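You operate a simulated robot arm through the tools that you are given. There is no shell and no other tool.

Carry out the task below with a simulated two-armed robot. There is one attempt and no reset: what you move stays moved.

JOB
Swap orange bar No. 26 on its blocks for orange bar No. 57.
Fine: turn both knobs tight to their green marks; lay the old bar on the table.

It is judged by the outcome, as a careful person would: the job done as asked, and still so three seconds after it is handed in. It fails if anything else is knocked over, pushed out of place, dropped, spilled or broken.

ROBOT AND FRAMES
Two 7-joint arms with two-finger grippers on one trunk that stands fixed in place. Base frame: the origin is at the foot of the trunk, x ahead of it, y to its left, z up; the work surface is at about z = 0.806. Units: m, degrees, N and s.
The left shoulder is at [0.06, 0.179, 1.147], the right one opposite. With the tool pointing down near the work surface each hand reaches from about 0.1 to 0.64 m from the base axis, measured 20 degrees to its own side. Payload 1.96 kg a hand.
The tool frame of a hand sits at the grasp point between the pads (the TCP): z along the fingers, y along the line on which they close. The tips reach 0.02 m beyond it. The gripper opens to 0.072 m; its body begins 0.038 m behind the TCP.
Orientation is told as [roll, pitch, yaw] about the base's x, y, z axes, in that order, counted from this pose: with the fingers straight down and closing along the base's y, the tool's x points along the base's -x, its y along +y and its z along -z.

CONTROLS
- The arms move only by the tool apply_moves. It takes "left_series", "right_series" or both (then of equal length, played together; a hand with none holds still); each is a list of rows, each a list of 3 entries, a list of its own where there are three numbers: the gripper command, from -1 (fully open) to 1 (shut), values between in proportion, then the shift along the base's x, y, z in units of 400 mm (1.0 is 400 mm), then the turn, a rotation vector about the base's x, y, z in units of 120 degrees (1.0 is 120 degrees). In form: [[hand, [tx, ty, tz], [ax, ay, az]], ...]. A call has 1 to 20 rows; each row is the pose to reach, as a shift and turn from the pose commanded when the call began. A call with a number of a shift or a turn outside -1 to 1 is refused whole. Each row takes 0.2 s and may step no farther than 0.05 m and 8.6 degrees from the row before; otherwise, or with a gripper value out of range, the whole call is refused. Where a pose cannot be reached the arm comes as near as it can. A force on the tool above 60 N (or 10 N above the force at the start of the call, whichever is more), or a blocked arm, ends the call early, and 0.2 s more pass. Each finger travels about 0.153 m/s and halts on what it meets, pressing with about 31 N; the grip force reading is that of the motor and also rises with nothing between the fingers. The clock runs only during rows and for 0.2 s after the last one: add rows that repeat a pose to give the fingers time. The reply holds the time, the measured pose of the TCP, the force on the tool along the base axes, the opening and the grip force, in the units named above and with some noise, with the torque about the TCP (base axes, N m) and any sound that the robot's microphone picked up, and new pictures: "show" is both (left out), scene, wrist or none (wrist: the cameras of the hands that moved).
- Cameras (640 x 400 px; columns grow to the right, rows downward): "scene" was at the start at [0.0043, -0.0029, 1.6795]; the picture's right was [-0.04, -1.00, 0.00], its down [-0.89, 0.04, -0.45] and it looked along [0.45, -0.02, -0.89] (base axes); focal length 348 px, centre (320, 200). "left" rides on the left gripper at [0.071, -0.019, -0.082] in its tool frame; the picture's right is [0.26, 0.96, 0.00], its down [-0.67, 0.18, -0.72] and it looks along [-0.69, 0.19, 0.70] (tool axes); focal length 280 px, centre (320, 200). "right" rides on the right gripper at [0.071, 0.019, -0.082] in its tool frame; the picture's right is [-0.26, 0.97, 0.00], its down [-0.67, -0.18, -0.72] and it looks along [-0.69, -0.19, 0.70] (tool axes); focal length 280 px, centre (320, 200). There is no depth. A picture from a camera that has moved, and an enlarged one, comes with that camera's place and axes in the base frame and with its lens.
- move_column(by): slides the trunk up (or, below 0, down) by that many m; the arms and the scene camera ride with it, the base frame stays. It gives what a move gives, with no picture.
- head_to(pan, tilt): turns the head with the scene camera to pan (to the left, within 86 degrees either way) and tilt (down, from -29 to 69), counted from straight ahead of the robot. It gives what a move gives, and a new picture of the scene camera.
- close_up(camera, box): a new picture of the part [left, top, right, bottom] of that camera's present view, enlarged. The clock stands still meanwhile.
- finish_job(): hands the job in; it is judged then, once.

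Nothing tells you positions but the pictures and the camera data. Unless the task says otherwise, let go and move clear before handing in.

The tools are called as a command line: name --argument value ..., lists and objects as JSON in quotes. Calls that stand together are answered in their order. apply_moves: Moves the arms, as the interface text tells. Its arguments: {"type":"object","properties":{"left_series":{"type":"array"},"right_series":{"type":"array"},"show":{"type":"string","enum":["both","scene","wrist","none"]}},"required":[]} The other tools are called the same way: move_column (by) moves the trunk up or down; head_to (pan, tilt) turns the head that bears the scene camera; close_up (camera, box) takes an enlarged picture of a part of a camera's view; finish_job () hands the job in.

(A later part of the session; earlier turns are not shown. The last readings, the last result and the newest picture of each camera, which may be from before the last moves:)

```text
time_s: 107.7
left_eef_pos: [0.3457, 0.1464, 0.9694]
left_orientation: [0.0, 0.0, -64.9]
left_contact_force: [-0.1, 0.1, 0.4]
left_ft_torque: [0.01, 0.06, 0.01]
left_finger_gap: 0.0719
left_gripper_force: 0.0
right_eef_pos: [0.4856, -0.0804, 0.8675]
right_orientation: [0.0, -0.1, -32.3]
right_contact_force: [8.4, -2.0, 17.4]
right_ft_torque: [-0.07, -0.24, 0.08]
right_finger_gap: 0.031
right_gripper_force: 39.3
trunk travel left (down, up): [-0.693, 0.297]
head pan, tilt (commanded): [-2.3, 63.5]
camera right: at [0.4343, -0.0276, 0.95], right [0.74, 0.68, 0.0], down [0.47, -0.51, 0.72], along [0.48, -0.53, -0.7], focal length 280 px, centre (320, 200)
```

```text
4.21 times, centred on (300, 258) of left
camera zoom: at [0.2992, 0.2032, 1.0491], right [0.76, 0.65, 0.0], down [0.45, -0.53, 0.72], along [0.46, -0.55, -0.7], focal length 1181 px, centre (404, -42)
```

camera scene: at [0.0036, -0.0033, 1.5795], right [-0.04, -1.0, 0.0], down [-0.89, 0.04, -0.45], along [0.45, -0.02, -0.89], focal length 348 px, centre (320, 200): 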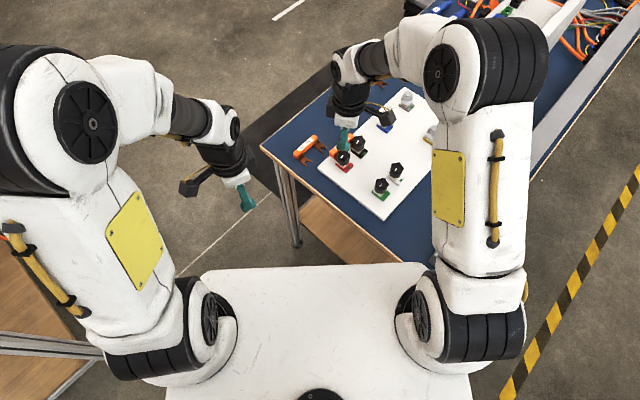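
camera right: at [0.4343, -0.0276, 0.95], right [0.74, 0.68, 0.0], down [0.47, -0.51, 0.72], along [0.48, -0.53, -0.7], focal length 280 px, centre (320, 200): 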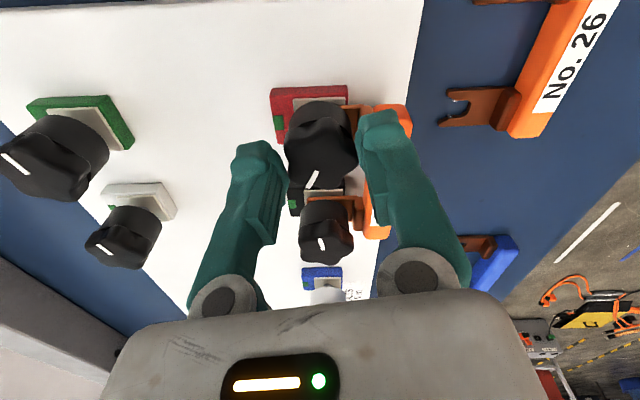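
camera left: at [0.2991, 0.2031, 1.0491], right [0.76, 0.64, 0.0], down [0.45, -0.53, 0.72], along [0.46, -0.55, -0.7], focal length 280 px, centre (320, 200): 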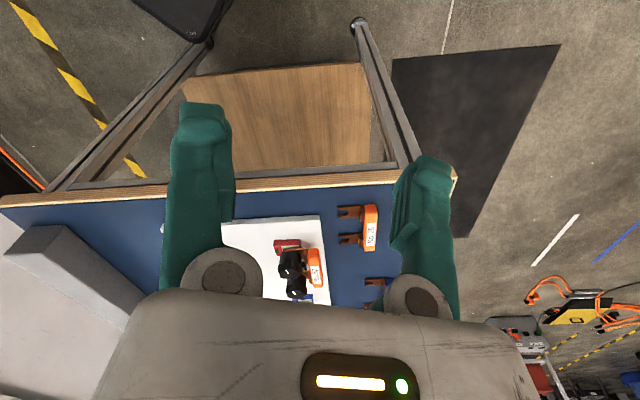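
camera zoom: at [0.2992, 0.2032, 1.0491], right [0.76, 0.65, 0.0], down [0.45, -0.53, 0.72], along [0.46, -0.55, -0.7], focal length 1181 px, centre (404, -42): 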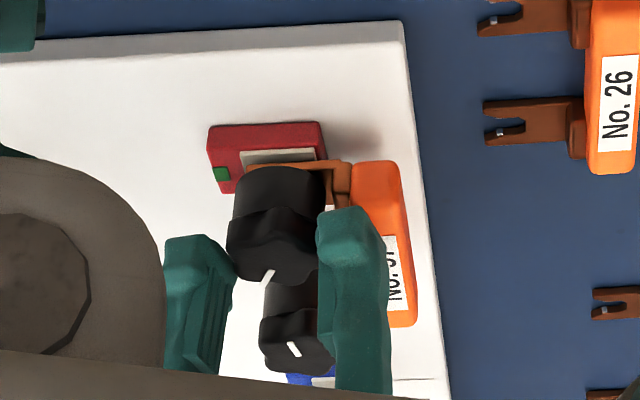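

The red knob has 84 degrees left to its mark. The upward force of 17 N suggests I followed it down a bit too fast, so I'll regrip 1.3 mm higher.

apply_moves --right_series '[[-0.15, [0, 0, 0.001], [0, 0, 0]], [-0.15, [0, 0, 0.002], [0, 0, 0]], [-0.15, [0, 0, 0.05], [0, 0, 0]], [-0.15, [0, 0, 0.08], [0, 0, 0.06]], [-0.15, [0, 0, 0.08], [0, 0, 0.13]], [-0.15, [0, 0, 0.08], [0, 0, 0.2]], [-0.15, [0, 0, 0.08], [0, 0, 0.27]], [-0.15, [0, 0, 0.08], [0, 0, 0.34]], [-0.15, [0, 0, 0.08], [0, 0, 0.41]], [-0.15, [0, 0, 0.08], [0, 0, 0.48]], [-0.15, [0, 0, 0.08], [0, 0, 0.55]], [-0.15, [0, 0, 0.08], [0, 0, 0.62]], [-0.15, [0, 0, 0.08], [0, 0, 0.69]], [-0.15, [0, 0, 0.08], [0, 0, 0.76]], [-0.15, [0, 0, 0.08], [0, 0, 0.83]], [-0.15, [0, 0, 0.08], [0, 0, 0.9]], [-0.15, [0, 0, 0.04], [0, 0, 0.9]], [-0.15, [0, 0, 0.0033], [0, 0, 0.9]], [0.5, [0, 0, 0.0033], [0, 0, 0.9]], [1, [0, 0, 0.0033], [0, 0, 0.9]]]' --show "wrist"

close_up --camera "right" --box '[210, 50, 430, 200]'

close_up --camera "left" --box '[240, 210, 360, 305]'

```text
time_s: 111.9
left_eef_pos: [0.3471, 0.1456, 0.9688]
left_orientation: [0.0, 0.0, -65.1]
left_contact_force: [-0.1, -0.1, -0.2]
left_ft_torque: [-0.02, -0.01, -0.01]
left_finger_gap: 0.0721
left_gripper_force: 0.1
right_eef_pos: [0.484, -0.0803, 0.8684]
right_orientation: [-0.2, 0.0, 76.0]
right_contact_force: [4.0, -3.2, 7.7]
right_ft_torque: [-0.09, -0.1, -0.01]
right_finger_gap: 0.0313
right_gripper_force: 40.1
trunk travel left (down, up): [-0.693, 0.297]
head pan, tilt (commanded): [-2.3, 63.5]
camera right: at [0.4479, -0.1458, 0.9515], right [-0.87, 0.49, 0.0], down [0.34, 0.61, 0.72], along [0.35, 0.62, -0.7], focal length 280 px, centre (320, 200)
```

right: 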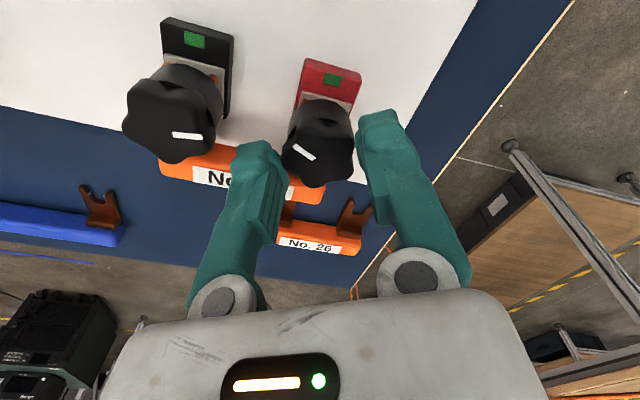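

```text
2.67 times, centred on (320, 125) of right
camera zoom: at [0.4479, -0.1458, 0.9515], right [-0.87, 0.49, 0.0], down [0.34, 0.61, 0.72], along [0.35, 0.62, -0.7], focal length 748 px, centre (320, 400)
```

zoom: 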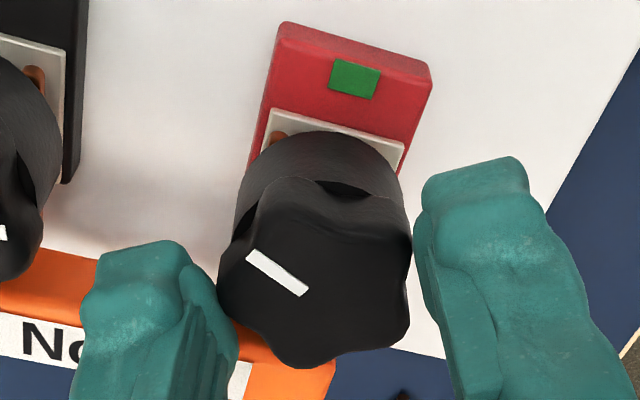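

```text
4.21 times, centred on (300, 258) of left
camera zoom: at [0.2995, 0.2032, 1.049], right [0.76, 0.65, 0.0], down [0.45, -0.53, 0.72], along [0.46, -0.55, -0.7], focal length 1181 px, centre (404, -42)
```

zoom: 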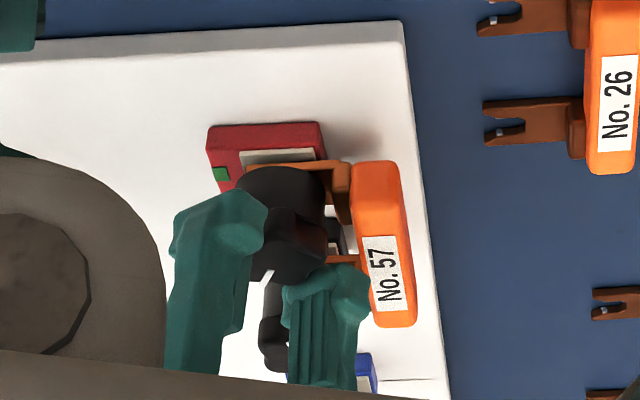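

The grip is good. I'll turn the red knob 60 degrees more and then check the pointer against the mark.

apply_moves --right_series '[[1, [0, 0, -0.0002], [0, 0, -0.0625]], [1, [0, 0, -0.0004], [0, 0, -0.125]], [1, [0, 0, -0.0006], [0, 0, -0.1875]], [1, [0, 0, -0.0008], [0, 0, -0.25]], [1, [0, 0, -0.001], [0, 0, -0.3125]], [1, [0, 0, -0.0012], [0, 0, -0.375]], [1, [0, 0, -0.0014], [0, 0, -0.4375]], [1, [0, 0, -0.0016], [0, 0, -0.5]]]' --show "wrist"

close_up --camera "right" --box '[210, 50, 430, 200]'

close_up --camera "left" --box '[240, 210, 360, 305]'

```text
time_s: 113.7
left_eef_pos: [0.346, 0.1455, 0.9685]
left_orientation: [0.0, -0.1, -65.0]
left_contact_force: [0.5, 0.2, 0.3]
left_ft_torque: [-0.01, -0.02, 0.02]
left_finger_gap: 0.0719
left_gripper_force: 0.0
right_eef_pos: [0.4836, -0.0819, 0.8681]
right_orientation: [-0.1, 0.0, 15.8]
right_contact_force: [4.2, -0.4, 9.1]
right_ft_torque: [-0.23, -0.07, 0.31]
right_finger_gap: 0.0301
right_gripper_force: 39.8
trunk travel left (down, up): [-0.693, 0.297]
head pan, tilt (commanded): [-2.3, 63.5]
camera right: at [0.41, -0.0827, 0.9503], right [-0.01, 1.0, 0.0], down [0.7, 0.01, 0.72], along [0.72, 0.01, -0.7], focal length 280 px, centre (320, 200)
```

right: 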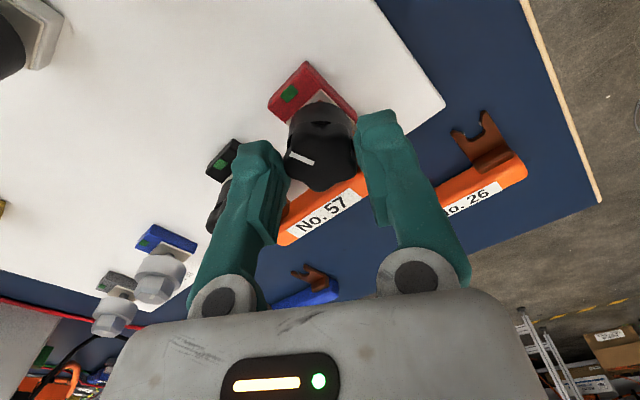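

```text
2.67 times, centred on (320, 125) of right
camera zoom: at [0.41, -0.0827, 0.9503], right [-0.01, 1.0, 0.0], down [0.7, 0.01, 0.72], along [0.72, 0.01, -0.7], focal length 748 px, centre (320, 400)
```

zoom: 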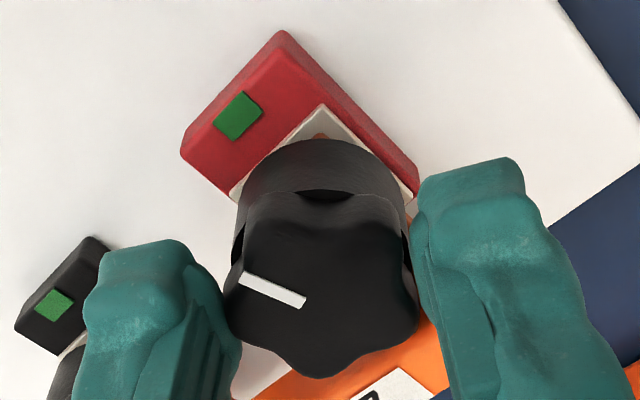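

```text
4.21 times, centred on (300, 258) of left
camera zoom: at [0.2993, 0.2033, 1.0489], right [0.76, 0.65, 0.0], down [0.45, -0.53, 0.72], along [0.46, -0.55, -0.7], focal length 1181 px, centre (404, -42)
```

zoom: 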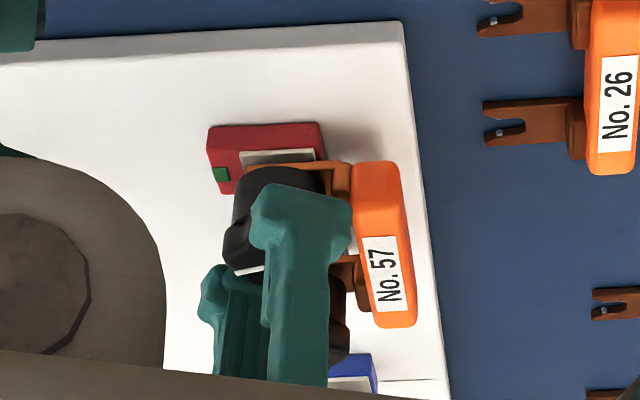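

The torque is rising to 0.31 N m, so the red knob is starting to clamp, with a few degrees of slip in the grip. I'll continue clockwise another 24 degrees and check.

apply_moves --right_series '[[1, [0, 0, -0.0001], [0, 0, -0.05]], [1, [0, 0, -0.0002], [0, 0, -0.1]], [1, [0, 0, -0.0003], [0, 0, -0.15]], [1, [0, 0, -0.0004], [0, 0, -0.2]]]' --show "wrist"

close_up --camera "right" --box '[210, 50, 430, 200]'

close_up --camera "scene" --box '[325, 140, 375, 180]'

```text
time_s: 114.7
left_eef_pos: [0.345, 0.1454, 0.9681]
left_orientation: [0.0, 0.0, -65.0]
left_contact_force: [-0.5, 0.4, 0.1]
left_ft_torque: [0.0, -0.04, 0.01]
left_finger_gap: 0.0719
left_gripper_force: 0.0
right_eef_pos: [0.483, -0.0802, 0.8684]
right_orientation: [-0.1, 0.0, -8.2]
right_contact_force: [-0.5, 0.7, 4.9]
right_ft_torque: [0.06, -0.06, 0.53]
right_finger_gap: 0.0308
right_gripper_force: 39.9
trunk travel left (down, up): [-0.693, 0.297]
head pan, tilt (commanded): [-2.3, 63.5]
camera right: at [0.4157, -0.0523, 0.9502], right [0.4, 0.92, 0.0], down [0.64, -0.28, 0.72], along [0.66, -0.29, -0.7], focal length 280 px, centre (320, 200)
```

right: 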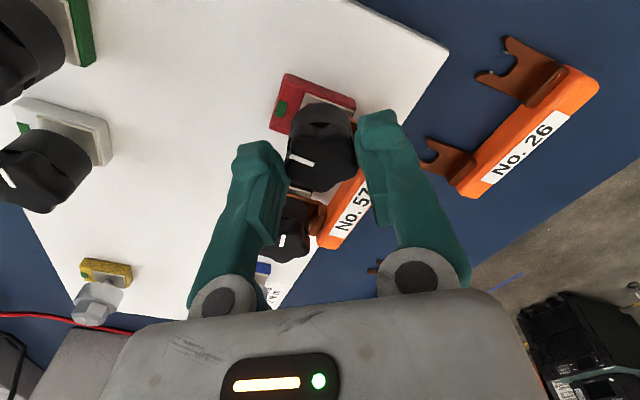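

```text
2.67 times, centred on (320, 125) of right
camera zoom: at [0.4157, -0.0523, 0.9502], right [0.4, 0.92, 0.0], down [0.64, -0.28, 0.72], along [0.66, -0.29, -0.7], focal length 748 px, centre (320, 400)
```

zoom: 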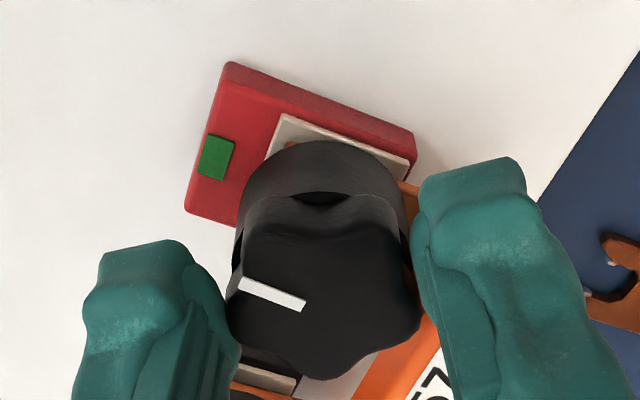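

```text
10.00 times, centred on (350, 160) of scene
camera zoom: at [0.0036, -0.0025, 1.5794], right [-0.04, -1.0, 0.0], down [-0.89, 0.04, -0.45], along [0.45, -0.02, -0.89], focal length 3476 px, centre (20, 600)
```

zoom: 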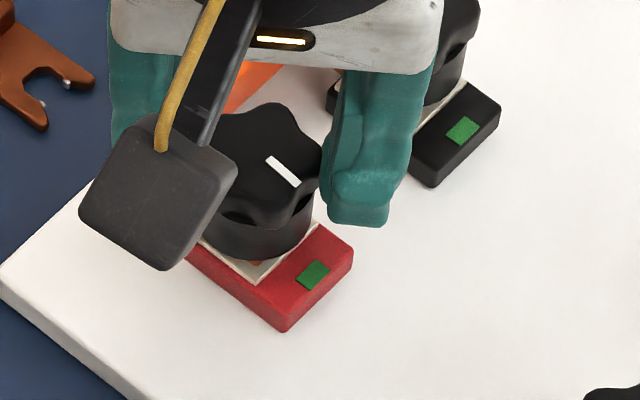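

The pointer now looks aimed at the green mark, with 0.53 N m on the knob. I'll zoom in to compare it precisely.

close_up --camera "scene" --box '[336, 148, 362, 175]'

close_up --camera "right" --box '[260, 60, 390, 180]'

```text
14.81 times, centred on (349, 162) of scene
camera zoom: at [0.0036, -0.0025, 1.5794], right [-0.04, -1.0, 0.0], down [-0.89, 0.04, -0.45], along [0.45, -0.02, -0.89], focal length 5149 px, centre (-110, 770)
```

zoom: 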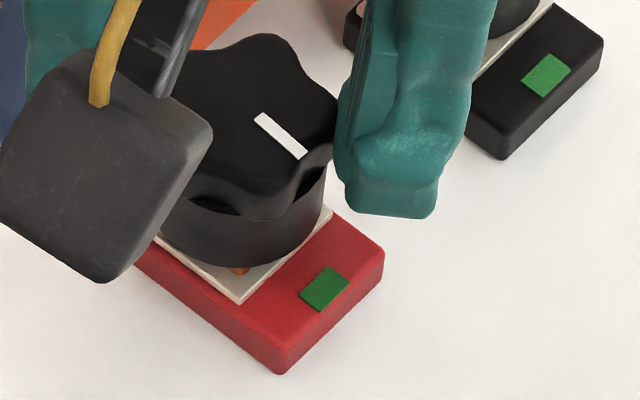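

```text
3.33 times, centred on (325, 120) of right
camera zoom: at [0.4157, -0.0523, 0.9502], right [0.4, 0.92, 0.0], down [0.64, -0.28, 0.72], along [0.66, -0.29, -0.7], focal length 935 px, centre (303, 467)
```

zoom: 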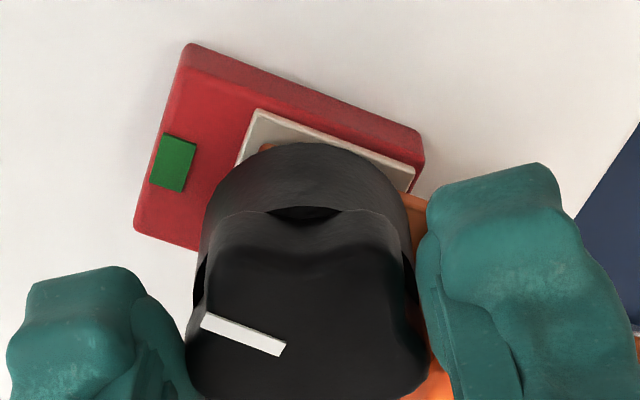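

The pointer is within a few degrees of the green mark and the torque has risen to 0.53 N m, so it's tight. I'll release, lift, and measure the pointer without the hand in the way.

apply_moves --right_series '[[-0.15, [0, 0, 0], [0, 0, 0]], [-0.15, [0, 0, 0], [0, 0, 0]], [-0.15, [0, 0, 0.05], [0, 0, 0]], [-0.15, [0, 0, 0.12], [0, 0, 0]], [-0.22, [0.03, -0.06, 0.2], [0, 0, 0]], [-0.22, [0.06, -0.13, 0.22], [0, 0, 0]], [-0.22, [0.1, -0.2, 0.22], [0, 0, 0]], [-0.22, [0.11, -0.3, 0.22], [0, 0, 0]]]' --show "wrist"

close_up --camera "scene" --box '[336, 148, 362, 175]'

close_up --camera "left" --box '[240, 210, 360, 305]'

```text
time_s: 116.5
left_eef_pos: [0.3463, 0.1454, 0.9678]
left_orientation: [-0.1, 0.0, -65.0]
left_contact_force: [0.8, -0.3, 0.4]
left_ft_torque: [0.01, 0.02, 0.02]
left_finger_gap: 0.072
left_gripper_force: 0.1
right_eef_pos: [0.528, -0.2037, 0.9543]
right_orientation: [-0.1, 0.1, -8.0]
right_contact_force: [-0.4, -0.5, 0.4]
right_ft_torque: [-0.02, -0.01, 0.05]
right_finger_gap: 0.0438
right_gripper_force: 0.0
trunk travel left (down, up): [-0.693, 0.297]
head pan, tilt (commanded): [-2.3, 63.5]
camera right: at [0.4606, -0.1749, 1.0378], right [0.39, 0.92, 0.0], down [0.64, -0.28, 0.71], along [0.66, -0.28, -0.7], focal length 280 px, centre (320, 200)
```

right: 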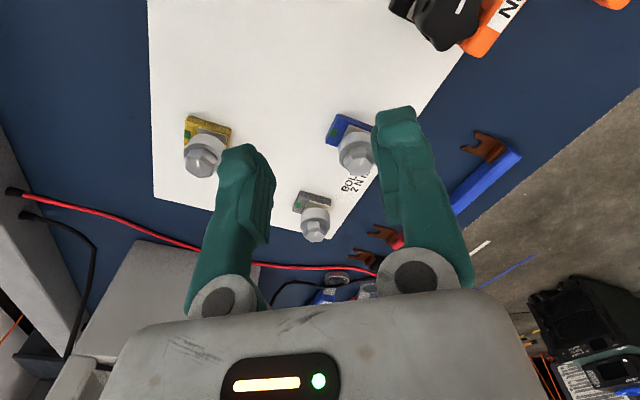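

```text
14.81 times, centred on (349, 162) of scene
camera zoom: at [0.0042, -0.0047, 1.5795], right [-0.04, -1.0, 0.0], down [-0.89, 0.04, -0.45], along [0.45, -0.02, -0.89], focal length 5149 px, centre (-110, 770)
```

zoom: 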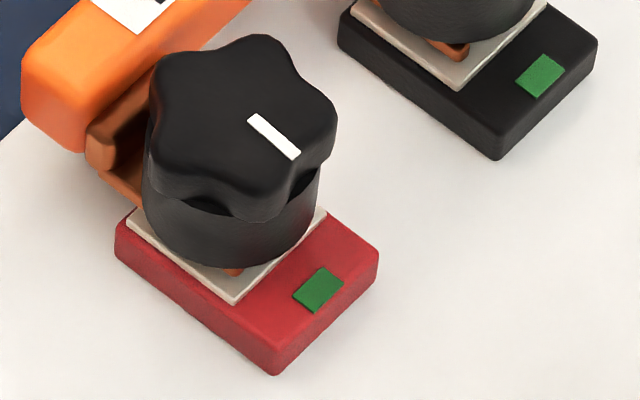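

```text
4.21 times, centred on (300, 258) of left
camera zoom: at [0.2995, 0.2022, 1.0491], right [0.76, 0.65, 0.0], down [0.45, -0.53, 0.71], along [0.46, -0.55, -0.7], focal length 1181 px, centre (404, -42)
```

zoom: 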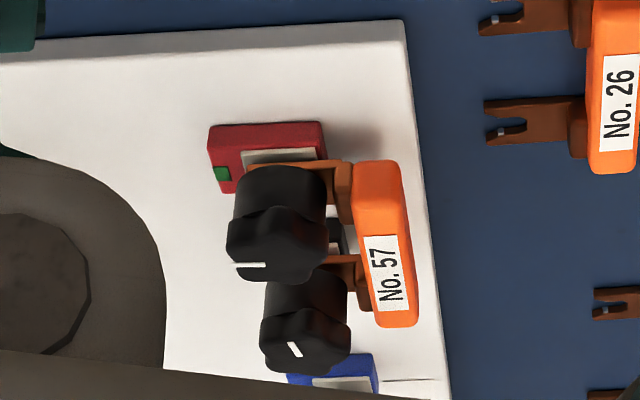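

The red knob's pointer rests about 2–3 degrees from where it was originally tight on its mark, and bar 57 looks seated. Next I'll move over the black knob at yaw 76.

apply_moves --right_series '[[-0.22, [0, 0.02, 0], [0, 0, 0.07]], [-0.22, [0, 0.04, 0], [0, 0, 0.14]], [-0.22, [0, 0.06, 0], [0, 0, 0.21]], [-0.22, [0, 0.08, 0], [0, 0, 0.28]], [-0.22, [0, 0.1, 0], [0, 0, 0.35]], [-0.22, [0, 0.12, 0], [0, 0, 0.42]], [-0.22, [0, 0.14, 0], [0, 0, 0.49]], [-0.22, [0, 0.16, 0], [0, 0, 0.56]], [-0.22, [-0.001, 0.18, 0], [0, 0, 0.63]], [-0.22, [-0.0023, 0.1933, 0], [0, 0, 0.7]], [-0.22, [-0.0023, 0.1933, 0], [0, 0, 0.7]]]' --show "wrist"

close_up --camera "right" --box '[220, 10, 420, 150]'

```text
time_s: 118.9
left_eef_pos: [0.3469, 0.1462, 0.9676]
left_orientation: [-0.1, 0.0, -65.0]
left_contact_force: [-0.3, -0.4, 0.7]
left_ft_torque: [0.06, -0.01, 0.0]
left_finger_gap: 0.072
left_gripper_force: 0.1
right_eef_pos: [0.5258, -0.1241, 0.956]
right_orientation: [-0.1, 0.0, 76.1]
right_contact_force: [0.1, 0.1, -0.1]
right_ft_torque: [0.04, 0.0, -0.03]
right_finger_gap: 0.0444
right_gripper_force: 0.0
trunk travel left (down, up): [-0.693, 0.297]
head pan, tilt (commanded): [-2.3, 63.5]
camera right: at [0.4916, -0.1883, 1.0379], right [-0.87, 0.49, 0.0], down [0.34, 0.61, 0.72], along [0.35, 0.62, -0.7], focal length 280 px, centre (320, 200)
```

right: 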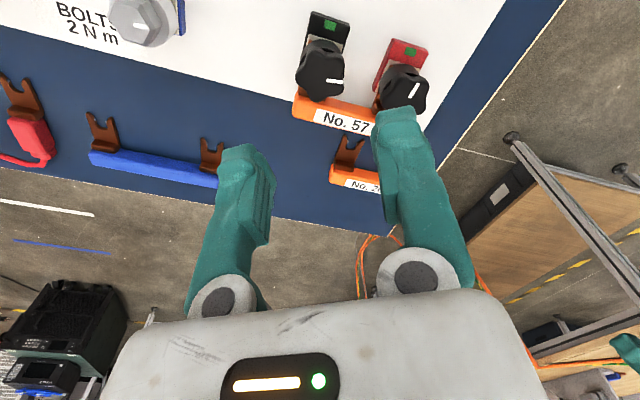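

```text
2.86 times, centred on (320, 80) of right
camera zoom: at [0.4916, -0.1883, 1.0379], right [-0.87, 0.49, 0.0], down [0.34, 0.61, 0.72], along [0.35, 0.62, -0.7], focal length 801 px, centre (320, 543)
```

zoom: 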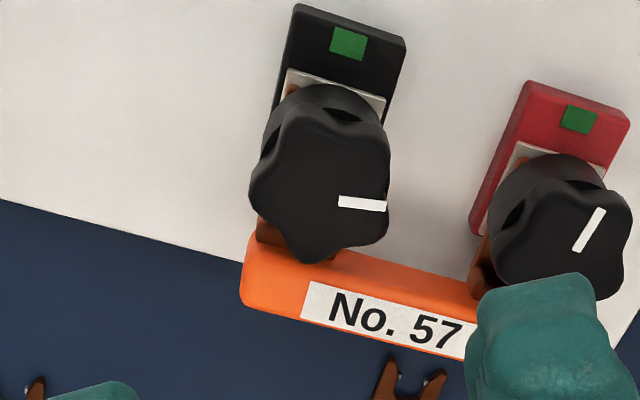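

The hand is centred over the black knob, and its pointer is at about 146 degrees. I'll lower, grip, and turn clockwise 108 degrees.

apply_moves --right_series '[[-0.22, [0, 0, -0.1], [0, 0, 0]], [-0.22, [0, 0, -0.17], [0, 0, 0]], [-0.22, [0, 0, -0.2135], [0, 0, 0]], [-0.22, [0, 0, -0.2135], [0, 0, 0]], [0.5, [0, 0, -0.2135], [0, 0, 0]], [1, [0, 0, -0.2135], [0, 0, 0]], [1, [0, 0, -0.2137], [0, 0, -0.065]], [1, [0, 0, -0.214], [0, 0, -0.13]], [1, [0, 0, -0.2142], [0, 0, -0.2]], [1, [0, 0, -0.2144], [0, 0, -0.27]], [1, [0, 0, -0.2147], [0, 0, -0.34]], [1, [0, 0, -0.215], [0, 0, -0.41]], [1, [0, 0, -0.2152], [0, 0, -0.48]], [1, [0, 0, -0.2155], [0, 0, -0.55]], [1, [0, 0, -0.2157], [0, 0, -0.62]], [1, [0, 0, -0.216], [0, 0, -0.69]], [1, [0, 0, -0.2162], [0, 0, -0.76]], [1, [0, 0, -0.2164], [0, 0, -0.83]], [1, [0, 0, -0.2166], [0, 0, -0.9]]]' --show "wrist"

close_up --camera "right" --box '[210, 50, 430, 200]'

close_up --camera "left" --box '[240, 210, 360, 305]'

```text
time_s: 122.9
left_eef_pos: [0.3471, 0.147, 0.969]
left_orientation: [-0.1, 0.0, -65.1]
left_contact_force: [0.8, 0.4, -0.1]
left_ft_torque: [-0.04, 0.01, -0.04]
left_finger_gap: 0.072
left_gripper_force: 0.1
right_eef_pos: [0.5262, -0.1235, 0.868]
right_orientation: [-0.2, 0.0, -32.2]
right_contact_force: [-17.6, 4.7, -26.0]
right_ft_torque: [0.19, 0.15, 0.02]
right_finger_gap: 0.0313
right_gripper_force: 40.4
trunk travel left (down, up): [-0.693, 0.297]
head pan, tilt (commanded): [-2.3, 63.5]
camera right: at [0.4772, -0.07, 0.9508], right [0.74, 0.68, 0.0], down [0.48, -0.51, 0.71], along [0.48, -0.53, -0.7], focal length 280 px, centre (320, 200)
```

right: 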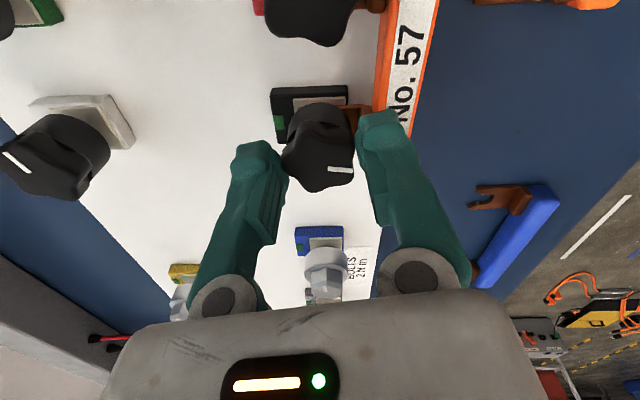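

```text
2.67 times, centred on (320, 125) of right
camera zoom: at [0.4772, -0.07, 0.9508], right [0.74, 0.68, 0.0], down [0.48, -0.51, 0.71], along [0.48, -0.53, -0.7], focal length 748 px, centre (320, 400)
```

zoom: 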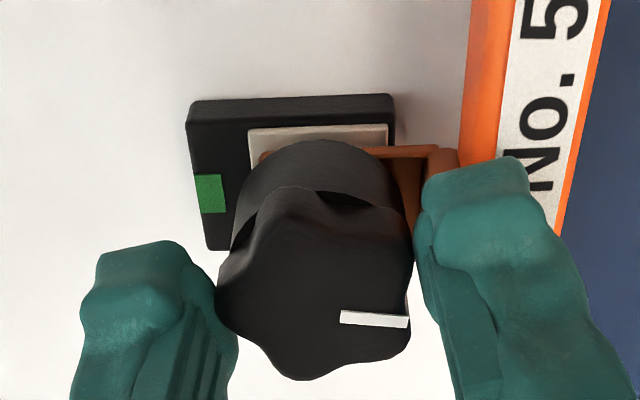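

```text
4.21 times, centred on (300, 258) of left
camera zoom: at [0.2996, 0.2034, 1.0487], right [0.76, 0.65, 0.0], down [0.45, -0.53, 0.72], along [0.46, -0.55, -0.7], focal length 1181 px, centre (404, -42)
```

zoom: 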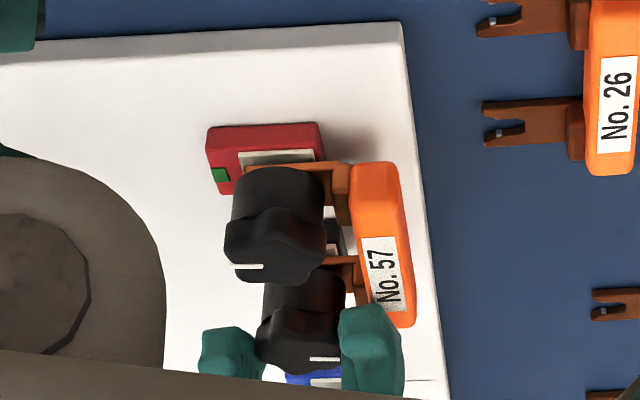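

The black knob is turned 108 degrees and pulls the hand down as it sinks. I'll release, swing back, and grip again slightly lower.

apply_moves --right_series '[[-0.15, [0, 0, -0.002], [0, 0, 0]], [-0.15, [0, 0, -0.002], [0, 0, 0]], [-0.15, [0, 0, 0.05], [0, 0, 0]], [-0.15, [0, 0, 0.08], [0, 0, 0.06]], [-0.15, [0, 0, 0.08], [0, 0, 0.13]], [-0.15, [0, 0, 0.08], [0, 0, 0.2]], [-0.15, [0, 0, 0.08], [0, 0, 0.27]], [-0.15, [0, 0, 0.08], [0, 0, 0.34]], [-0.15, [0, 0, 0.08], [0, 0, 0.41]], [-0.15, [0, 0, 0.08], [0, 0, 0.48]], [-0.15, [0, 0, 0.08], [0, 0, 0.55]], [-0.15, [0, 0, 0.08], [0, 0, 0.62]], [-0.15, [0, 0, 0.08], [0, 0, 0.69]], [-0.15, [0, 0, 0.08], [0, 0, 0.76]], [-0.15, [0, 0, 0.08], [0, 0, 0.83]], [-0.15, [0, 0, 0.08], [0, 0, 0.9]], [-0.15, [0, 0, 0.04], [0, 0, 0.9]], [-0.15, [0, 0, -0.002], [0, 0, 0.9]], [0.5, [0, 0, -0.002], [0, 0, 0.9]], [1, [0, 0, -0.002], [0, 0, 0.9]]]' --show "wrist"

close_up --camera "right" --box '[210, 50, 430, 200]'

```text
time_s: 127.1
left_eef_pos: [0.3456, 0.1468, 0.9677]
left_orientation: [0.0, 0.0, -65.1]
left_contact_force: [0.2, 0.5, 0.2]
left_ft_torque: [0.03, -0.05, 0.02]
left_finger_gap: 0.072
left_gripper_force: 0.1
right_eef_pos: [0.5269, -0.125, 0.8699]
right_orientation: [-0.1, 0.1, 76.0]
right_contact_force: [-4.4, 0.4, 1.5]
right_ft_torque: [0.01, 0.04, -0.02]
right_finger_gap: 0.031
right_gripper_force: 40.1
trunk travel left (down, up): [-0.693, 0.297]
head pan, tilt (commanded): [-2.3, 63.5]
camera right: at [0.4904, -0.1889, 0.9511], right [-0.87, 0.49, 0.0], down [0.34, 0.61, 0.72], along [0.35, 0.62, -0.7], focal length 280 px, centre (320, 200)
```

right: 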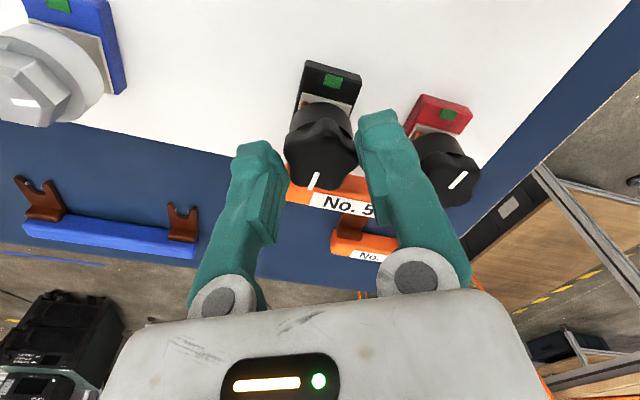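

```text
2.67 times, centred on (320, 125) of right
camera zoom: at [0.4904, -0.1889, 0.9511], right [-0.87, 0.49, 0.0], down [0.34, 0.61, 0.72], along [0.35, 0.62, -0.7], focal length 748 px, centre (320, 400)
```

zoom: 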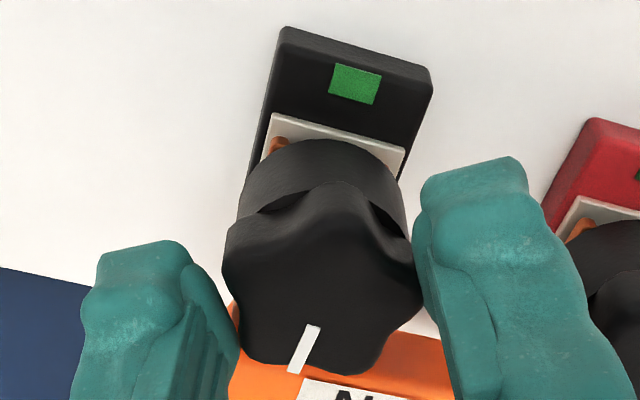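

I'll turn the black knob clockwise another 108 degrees.

apply_moves --right_series '[[1, [0, 0, -0.0002], [0, 0, -0.065]], [1, [0, 0, -0.0004], [0, 0, -0.13]], [1, [0, 0, -0.0006], [0, 0, -0.2]], [1, [0, 0, -0.0009], [0, 0, -0.27]], [1, [0, 0, -0.0011], [0, 0, -0.34]], [1, [0, 0, -0.0013], [0, 0, -0.41]], [1, [0, 0, -0.0015], [0, 0, -0.48]], [1, [0, 0, -0.0018], [0, 0, -0.55]], [1, [0, 0, -0.002], [0, 0, -0.62]], [1, [0, 0, -0.0022], [0, 0, -0.69]], [1, [0, 0, -0.0024], [0, 0, -0.76]], [1, [0, 0, -0.0026], [0, 0, -0.83]], [1, [0, 0, -0.0027], [0, 0, -0.9]]]' --show "wrist"

close_up --camera "right" --box '[210, 50, 430, 200]'

close_up --camera "left" --box '[240, 210, 360, 305]'

```text
time_s: 129.9
left_eef_pos: [0.3458, 0.1463, 0.9685]
left_orientation: [0.0, 0.0, -65.0]
left_contact_force: [-1.3, 0.3, 0.7]
left_ft_torque: [-0.02, -0.03, -0.02]
left_finger_gap: 0.072
left_gripper_force: 0.0
right_eef_pos: [0.5256, -0.1237, 0.8682]
right_orientation: [-0.1, -0.1, -32.1]
right_contact_force: [-7.4, 2.3, 0.3]
right_ft_torque: [0.08, 0.27, 0.05]
right_finger_gap: 0.0313
right_gripper_force: 40.5
trunk travel left (down, up): [-0.693, 0.297]
head pan, tilt (commanded): [-2.3, 63.5]
camera right: at [0.4764, -0.0698, 0.9501], right [0.74, 0.68, 0.0], down [0.47, -0.51, 0.72], along [0.48, -0.53, -0.7], focal length 280 px, centre (320, 200)
```

right: 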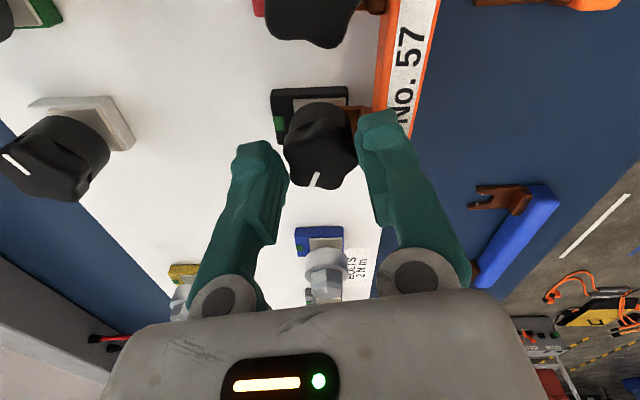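

```text
2.67 times, centred on (320, 125) of right
camera zoom: at [0.4764, -0.0698, 0.9501], right [0.74, 0.68, 0.0], down [0.47, -0.51, 0.72], along [0.48, -0.53, -0.7], focal length 748 px, centre (320, 400)
```

zoom: 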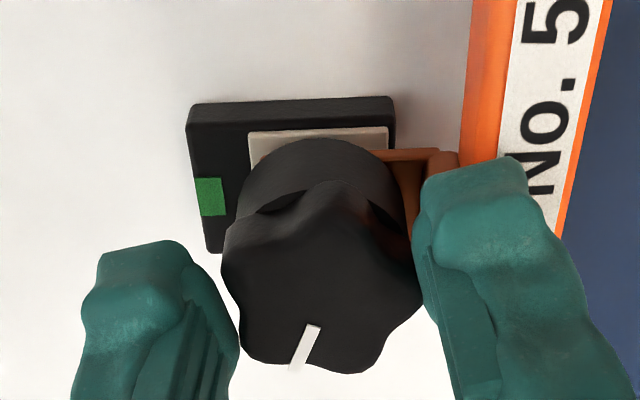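

```text
4.21 times, centred on (300, 258) of left
camera zoom: at [0.2985, 0.2038, 1.0492], right [0.76, 0.65, 0.0], down [0.45, -0.53, 0.72], along [0.46, -0.55, -0.7], focal length 1181 px, centre (404, -42)
```

zoom: 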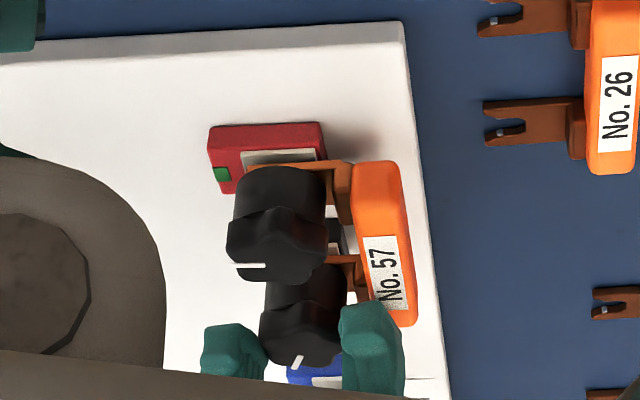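

Two turns are done on the black knob and one short turn remains. I'll release, swing back, and grip again.

apply_moves --right_series '[[-0.15, [0, 0, 0.001], [0, 0, 0]], [-0.15, [0, 0, 0.002], [0, 0, 0]], [-0.15, [0, 0, 0.05], [0, 0, 0]], [-0.15, [0, 0, 0.08], [0, 0, 0.06]], [-0.15, [0, 0, 0.08], [0, 0, 0.13]], [-0.15, [0, 0, 0.08], [0, 0, 0.2]], [-0.15, [0, 0, 0.08], [0, 0, 0.27]], [-0.15, [0, 0, 0.08], [0, 0, 0.34]], [-0.15, [0, 0, 0.08], [0, 0, 0.41]], [-0.15, [0, 0, 0.08], [0, 0, 0.48]], [-0.15, [0, 0, 0.08], [0, 0, 0.55]], [-0.15, [0, 0, 0.08], [0, 0, 0.62]], [-0.15, [0, 0, 0.08], [0, 0, 0.69]], [-0.15, [0, 0, 0.08], [0, 0, 0.76]], [-0.15, [0, 0, 0.08], [0, 0, 0.83]], [-0.15, [0, 0, 0.08], [0, 0, 0.9]], [-0.15, [0, 0, 0.04], [0, 0, 0.9]], [-0.15, [0, 0, 0.001], [0, 0, 0.9]], [0.5, [0, 0, 0.001], [0, 0, 0.9]], [1, [0, 0, 0.001], [0, 0, 0.9]]]' --show "wrist"

close_up --camera "right" --box '[210, 50, 430, 200]'

```text
time_s: 134.1
left_eef_pos: [0.3456, 0.1457, 0.9681]
left_orientation: [0.1, 0.0, -64.9]
left_contact_force: [0.7, -0.1, 0.6]
left_ft_torque: [-0.02, -0.03, -0.03]
left_finger_gap: 0.0719
left_gripper_force: 0.0
right_eef_pos: [0.5277, -0.1229, 0.8683]
right_orientation: [-0.2, -0.1, 76.1]
right_contact_force: [-2.8, -0.3, 3.4]
right_ft_torque: [0.06, -0.01, -0.04]
right_finger_gap: 0.031
right_gripper_force: 39.9
trunk travel left (down, up): [-0.693, 0.297]
head pan, tilt (commanded): [-2.3, 63.5]
camera right: at [0.4905, -0.1882, 0.9502], right [-0.87, 0.49, 0.0], down [0.34, 0.61, 0.72], along [0.35, 0.62, -0.7], focal length 280 px, centre (320, 200)
```

right: 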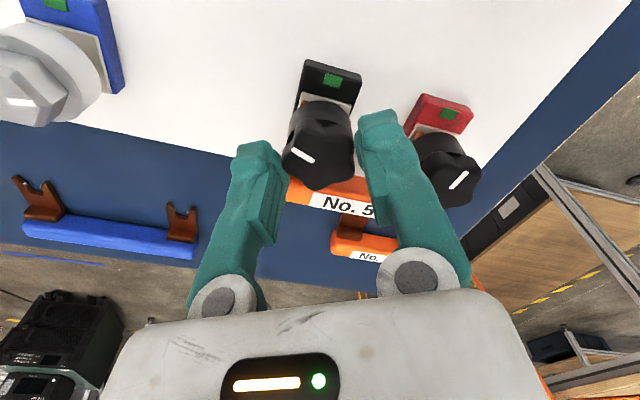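

```text
2.67 times, centred on (320, 125) of right
camera zoom: at [0.4905, -0.1882, 0.9502], right [-0.87, 0.49, 0.0], down [0.34, 0.61, 0.72], along [0.35, 0.62, -0.7], focal length 748 px, centre (320, 400)
```

zoom: 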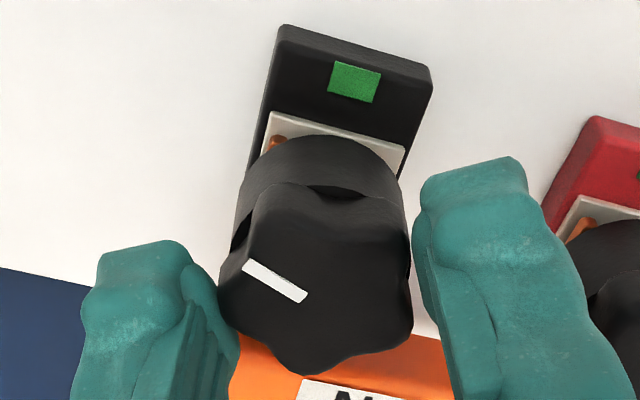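

The pointer reads about -65 degrees, so roughly 70 degrees remain. I'll turn 60 degrees first and then check the torque and pointer.

apply_moves --right_series '[[1, [0, 0, -0.0002], [0, 0, -0.0625]], [1, [0, 0, -0.0004], [0, 0, -0.125]], [1, [0, 0, -0.0006], [0, 0, -0.1875]], [1, [0, 0, -0.0008], [0, 0, -0.25]], [1, [0, 0, -0.001], [0, 0, -0.3125]], [1, [0, 0, -0.0012], [0, 0, -0.375]], [1, [0, 0, -0.0014], [0, 0, -0.4375]], [1, [0, 0, -0.0015], [0, 0, -0.5]]]' --show "wrist"

close_up --camera "right" --box '[210, 50, 430, 200]'

close_up --camera "scene" --box '[346, 138, 372, 165]'

```text
time_s: 135.9
left_eef_pos: [0.3466, 0.1459, 0.9677]
left_orientation: [-0.1, 0.0, -64.9]
left_contact_force: [-0.3, -0.1, -0.5]
left_ft_torque: [0.01, -0.04, 0.0]
left_finger_gap: 0.0719
left_gripper_force: 0.0
right_eef_pos: [0.5282, -0.1224, 0.8694]
right_orientation: [0.0, 0.0, 15.8]
right_contact_force: [-3.1, 0.6, 0.6]
right_ft_torque: [-0.14, 0.02, 0.31]
right_finger_gap: 0.0302
right_gripper_force: 39.9
trunk travel left (down, up): [-0.693, 0.297]
head pan, tilt (commanded): [-2.3, 63.5]
camera right: at [0.4532, -0.1248, 0.9498], right [-0.01, 1.0, 0.0], down [0.7, 0.01, 0.72], along [0.72, 0.01, -0.7], focal length 280 px, centre (320, 200)
```

right: 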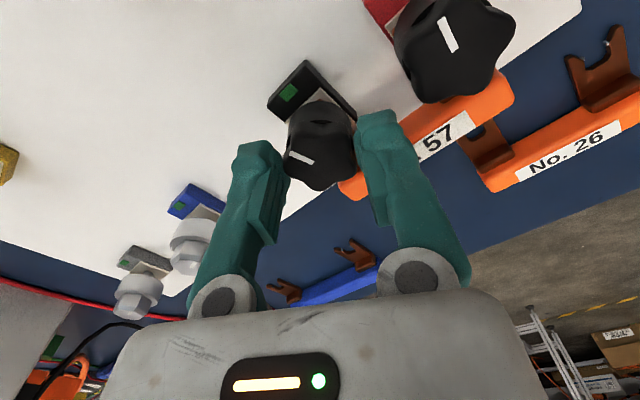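

```text
2.67 times, centred on (320, 125) of right
camera zoom: at [0.4532, -0.1248, 0.9498], right [-0.01, 1.0, 0.0], down [0.7, 0.01, 0.72], along [0.72, 0.01, -0.7], focal length 748 px, centre (320, 400)
```

zoom: 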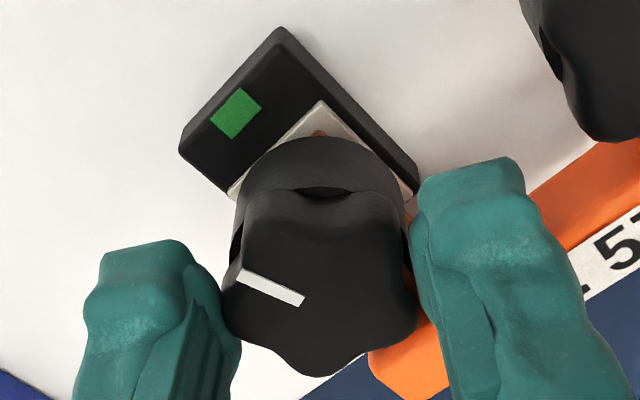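

```text
14.81 times, centred on (359, 152) of scene
camera zoom: at [0.0037, -0.0026, 1.5794], right [-0.04, -1.0, 0.0], down [-0.89, 0.04, -0.45], along [0.45, -0.02, -0.89], focal length 5149 px, centre (-258, 918)
```

zoom: 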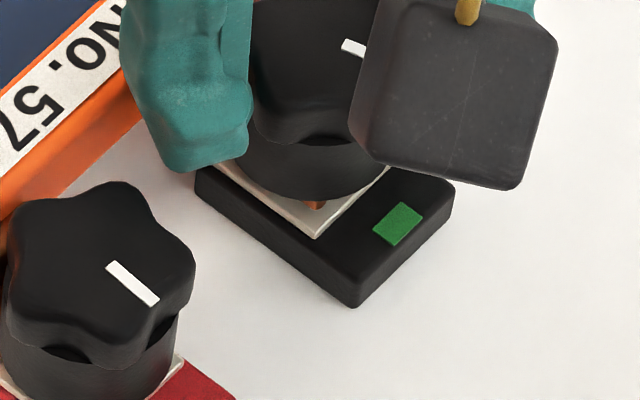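

It matches the red knob at this stage (0.31 N m). I'll turn the final 24 degrees.

apply_moves --right_series '[[1, [0, 0, -0.0001], [0, 0, -0.05]], [1, [0, 0, -0.0002], [0, 0, -0.1]], [1, [0, 0, -0.0003], [0, 0, -0.15]], [1, [0, 0, -0.0004], [0, 0, -0.2]]]' --show "wrist"

close_up --camera "right" --box '[210, 50, 430, 200]'

close_up --camera "scene" --box '[346, 138, 372, 165]'

```text
time_s: 136.9
left_eef_pos: [0.3462, 0.1457, 0.9671]
left_orientation: [0.0, -0.1, -65.1]
left_contact_force: [0.0, 0.7, 0.7]
left_ft_torque: [0.01, -0.01, 0.01]
left_finger_gap: 0.0723
left_gripper_force: 0.1
right_eef_pos: [0.5275, -0.1235, 0.8681]
right_orientation: [-0.1, 0.0, -8.1]
right_contact_force: [0.7, -0.3, 3.0]
right_ft_torque: [-0.03, -0.08, 0.56]
right_finger_gap: 0.0306
right_gripper_force: 39.9
trunk travel left (down, up): [-0.693, 0.297]
head pan, tilt (commanded): [-2.3, 63.5]
camera right: at [0.4597, -0.095, 0.9497], right [0.4, 0.92, 0.0], down [0.64, -0.28, 0.72], along [0.66, -0.29, -0.7], focal length 280 px, centre (320, 200)
```

right: 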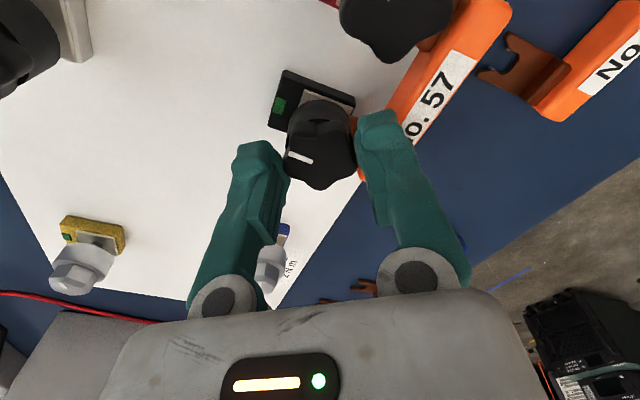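

```text
2.67 times, centred on (320, 125) of right
camera zoom: at [0.4597, -0.095, 0.9497], right [0.4, 0.92, 0.0], down [0.64, -0.28, 0.72], along [0.66, -0.29, -0.7], focal length 748 px, centre (320, 400)
```

zoom: 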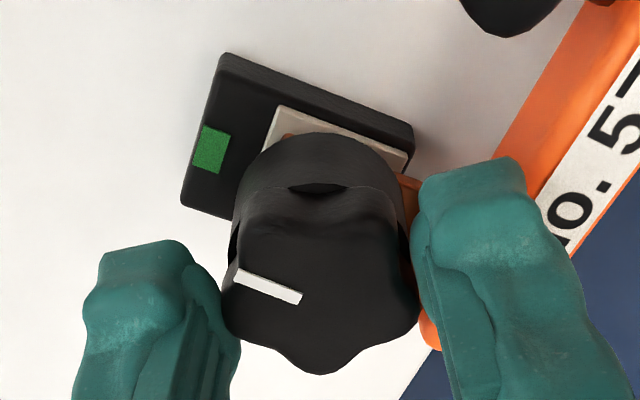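

```text
14.81 times, centred on (359, 152) of scene
camera zoom: at [0.0041, -0.0026, 1.5795], right [-0.04, -1.0, 0.0], down [-0.89, 0.04, -0.45], along [0.45, -0.02, -0.89], focal length 5149 px, centre (-258, 918)
```

zoom: 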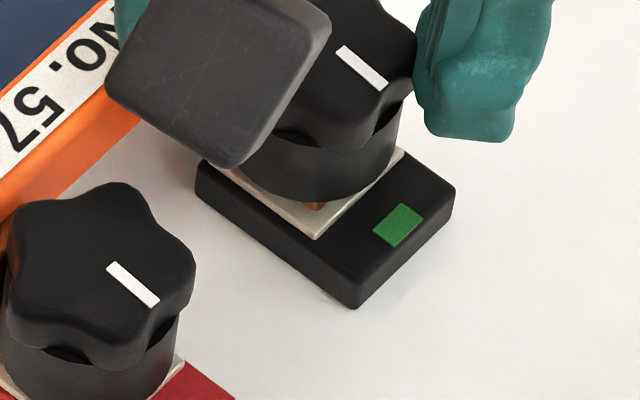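

The black pointer lines up with its green mark at 0.56 N m, much like the red one. I'll release, lift, and move clear to inspect both knobs.

apply_moves --right_series '[[-0.15, [0, 0, 0], [0, 0, 0]], [-0.15, [0, 0, 0], [0, 0, 0]], [-0.15, [0, 0, 0.05], [0, 0, 0]], [-0.15, [0, 0, 0.12], [0, 0, 0]], [-0.22, [-0.02, -0.06, 0.2], [0, 0, 0]], [-0.22, [-0.06, -0.15, 0.28], [0, 0, 0]], [-0.22, [-0.12, -0.25, 0.34], [0, 0, 0]], [-0.22, [-0.18, -0.35, 0.38], [0, 0, 0]], [-0.22, [-0.24, -0.45, 0.4], [0, 0, 0]], [-0.22, [-0.28, -0.55, 0.4], [0, 0, 0]]]' --show "both"

close_up --camera "scene" --box '[332, 138, 376, 176]'

close_up --camera "scene" --box '[346, 134, 372, 161]'

close_up --camera "left" --box '[240, 210, 360, 305]'

close_up --camera "right" --box '[400, 0, 640, 150]'

```text
refused: row 6 steps farther than a row can; nothing moved
```

```text
10.53 times, centred on (354, 157) of scene
camera zoom: at [0.0041, -0.0026, 1.5795], right [-0.04, -1.0, 0.0], down [-0.89, 0.04, -0.45], along [0.45, -0.02, -0.89], focal length 3658 px, centre (-38, 653)
```

zoom: 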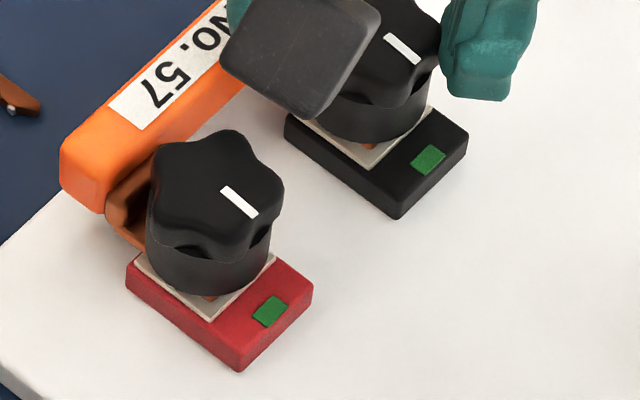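

```text
14.81 times, centred on (359, 148) of scene
camera zoom: at [0.0041, -0.0026, 1.5795], right [-0.04, -1.0, 0.0], down [-0.89, 0.04, -0.45], along [0.45, -0.02, -0.89], focal length 5149 px, centre (-258, 978)
```

zoom: 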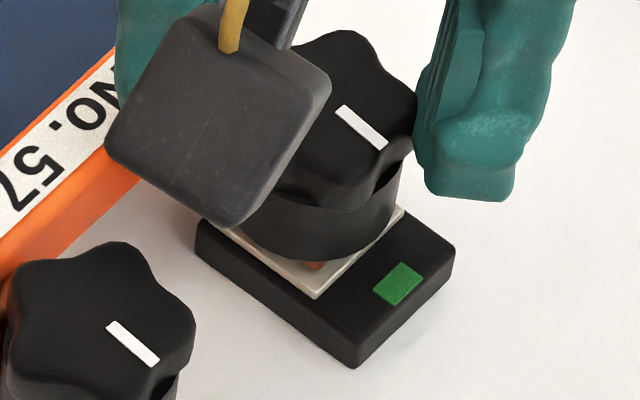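

```text
4.21 times, centred on (300, 258) of left
camera zoom: at [0.2994, 0.2035, 1.0489], right [0.76, 0.65, 0.0], down [0.45, -0.53, 0.72], along [0.46, -0.55, -0.7], focal length 1181 px, centre (404, -42)
```

zoom: 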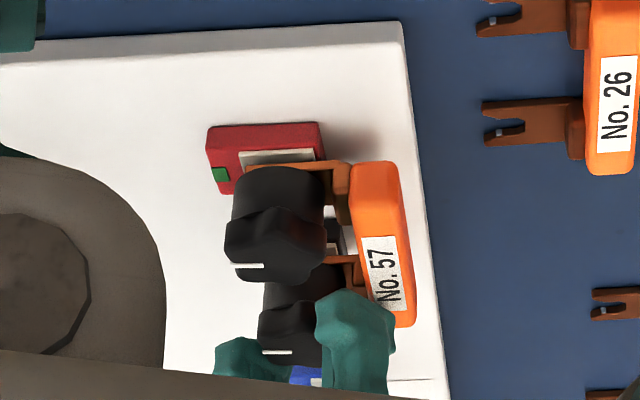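

```text
2.67 times, centred on (520, 75) of right
camera zoom: at [0.4597, -0.095, 0.9497], right [0.4, 0.92, 0.0], down [0.64, -0.28, 0.72], along [0.66, -0.29, -0.7], focal length 748 px, centre (-213, 533)
```

zoom: 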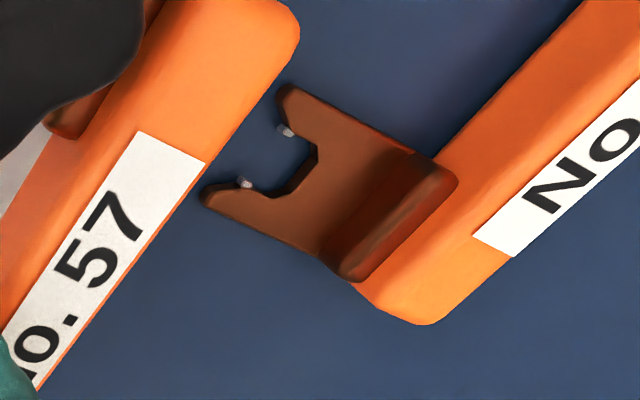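

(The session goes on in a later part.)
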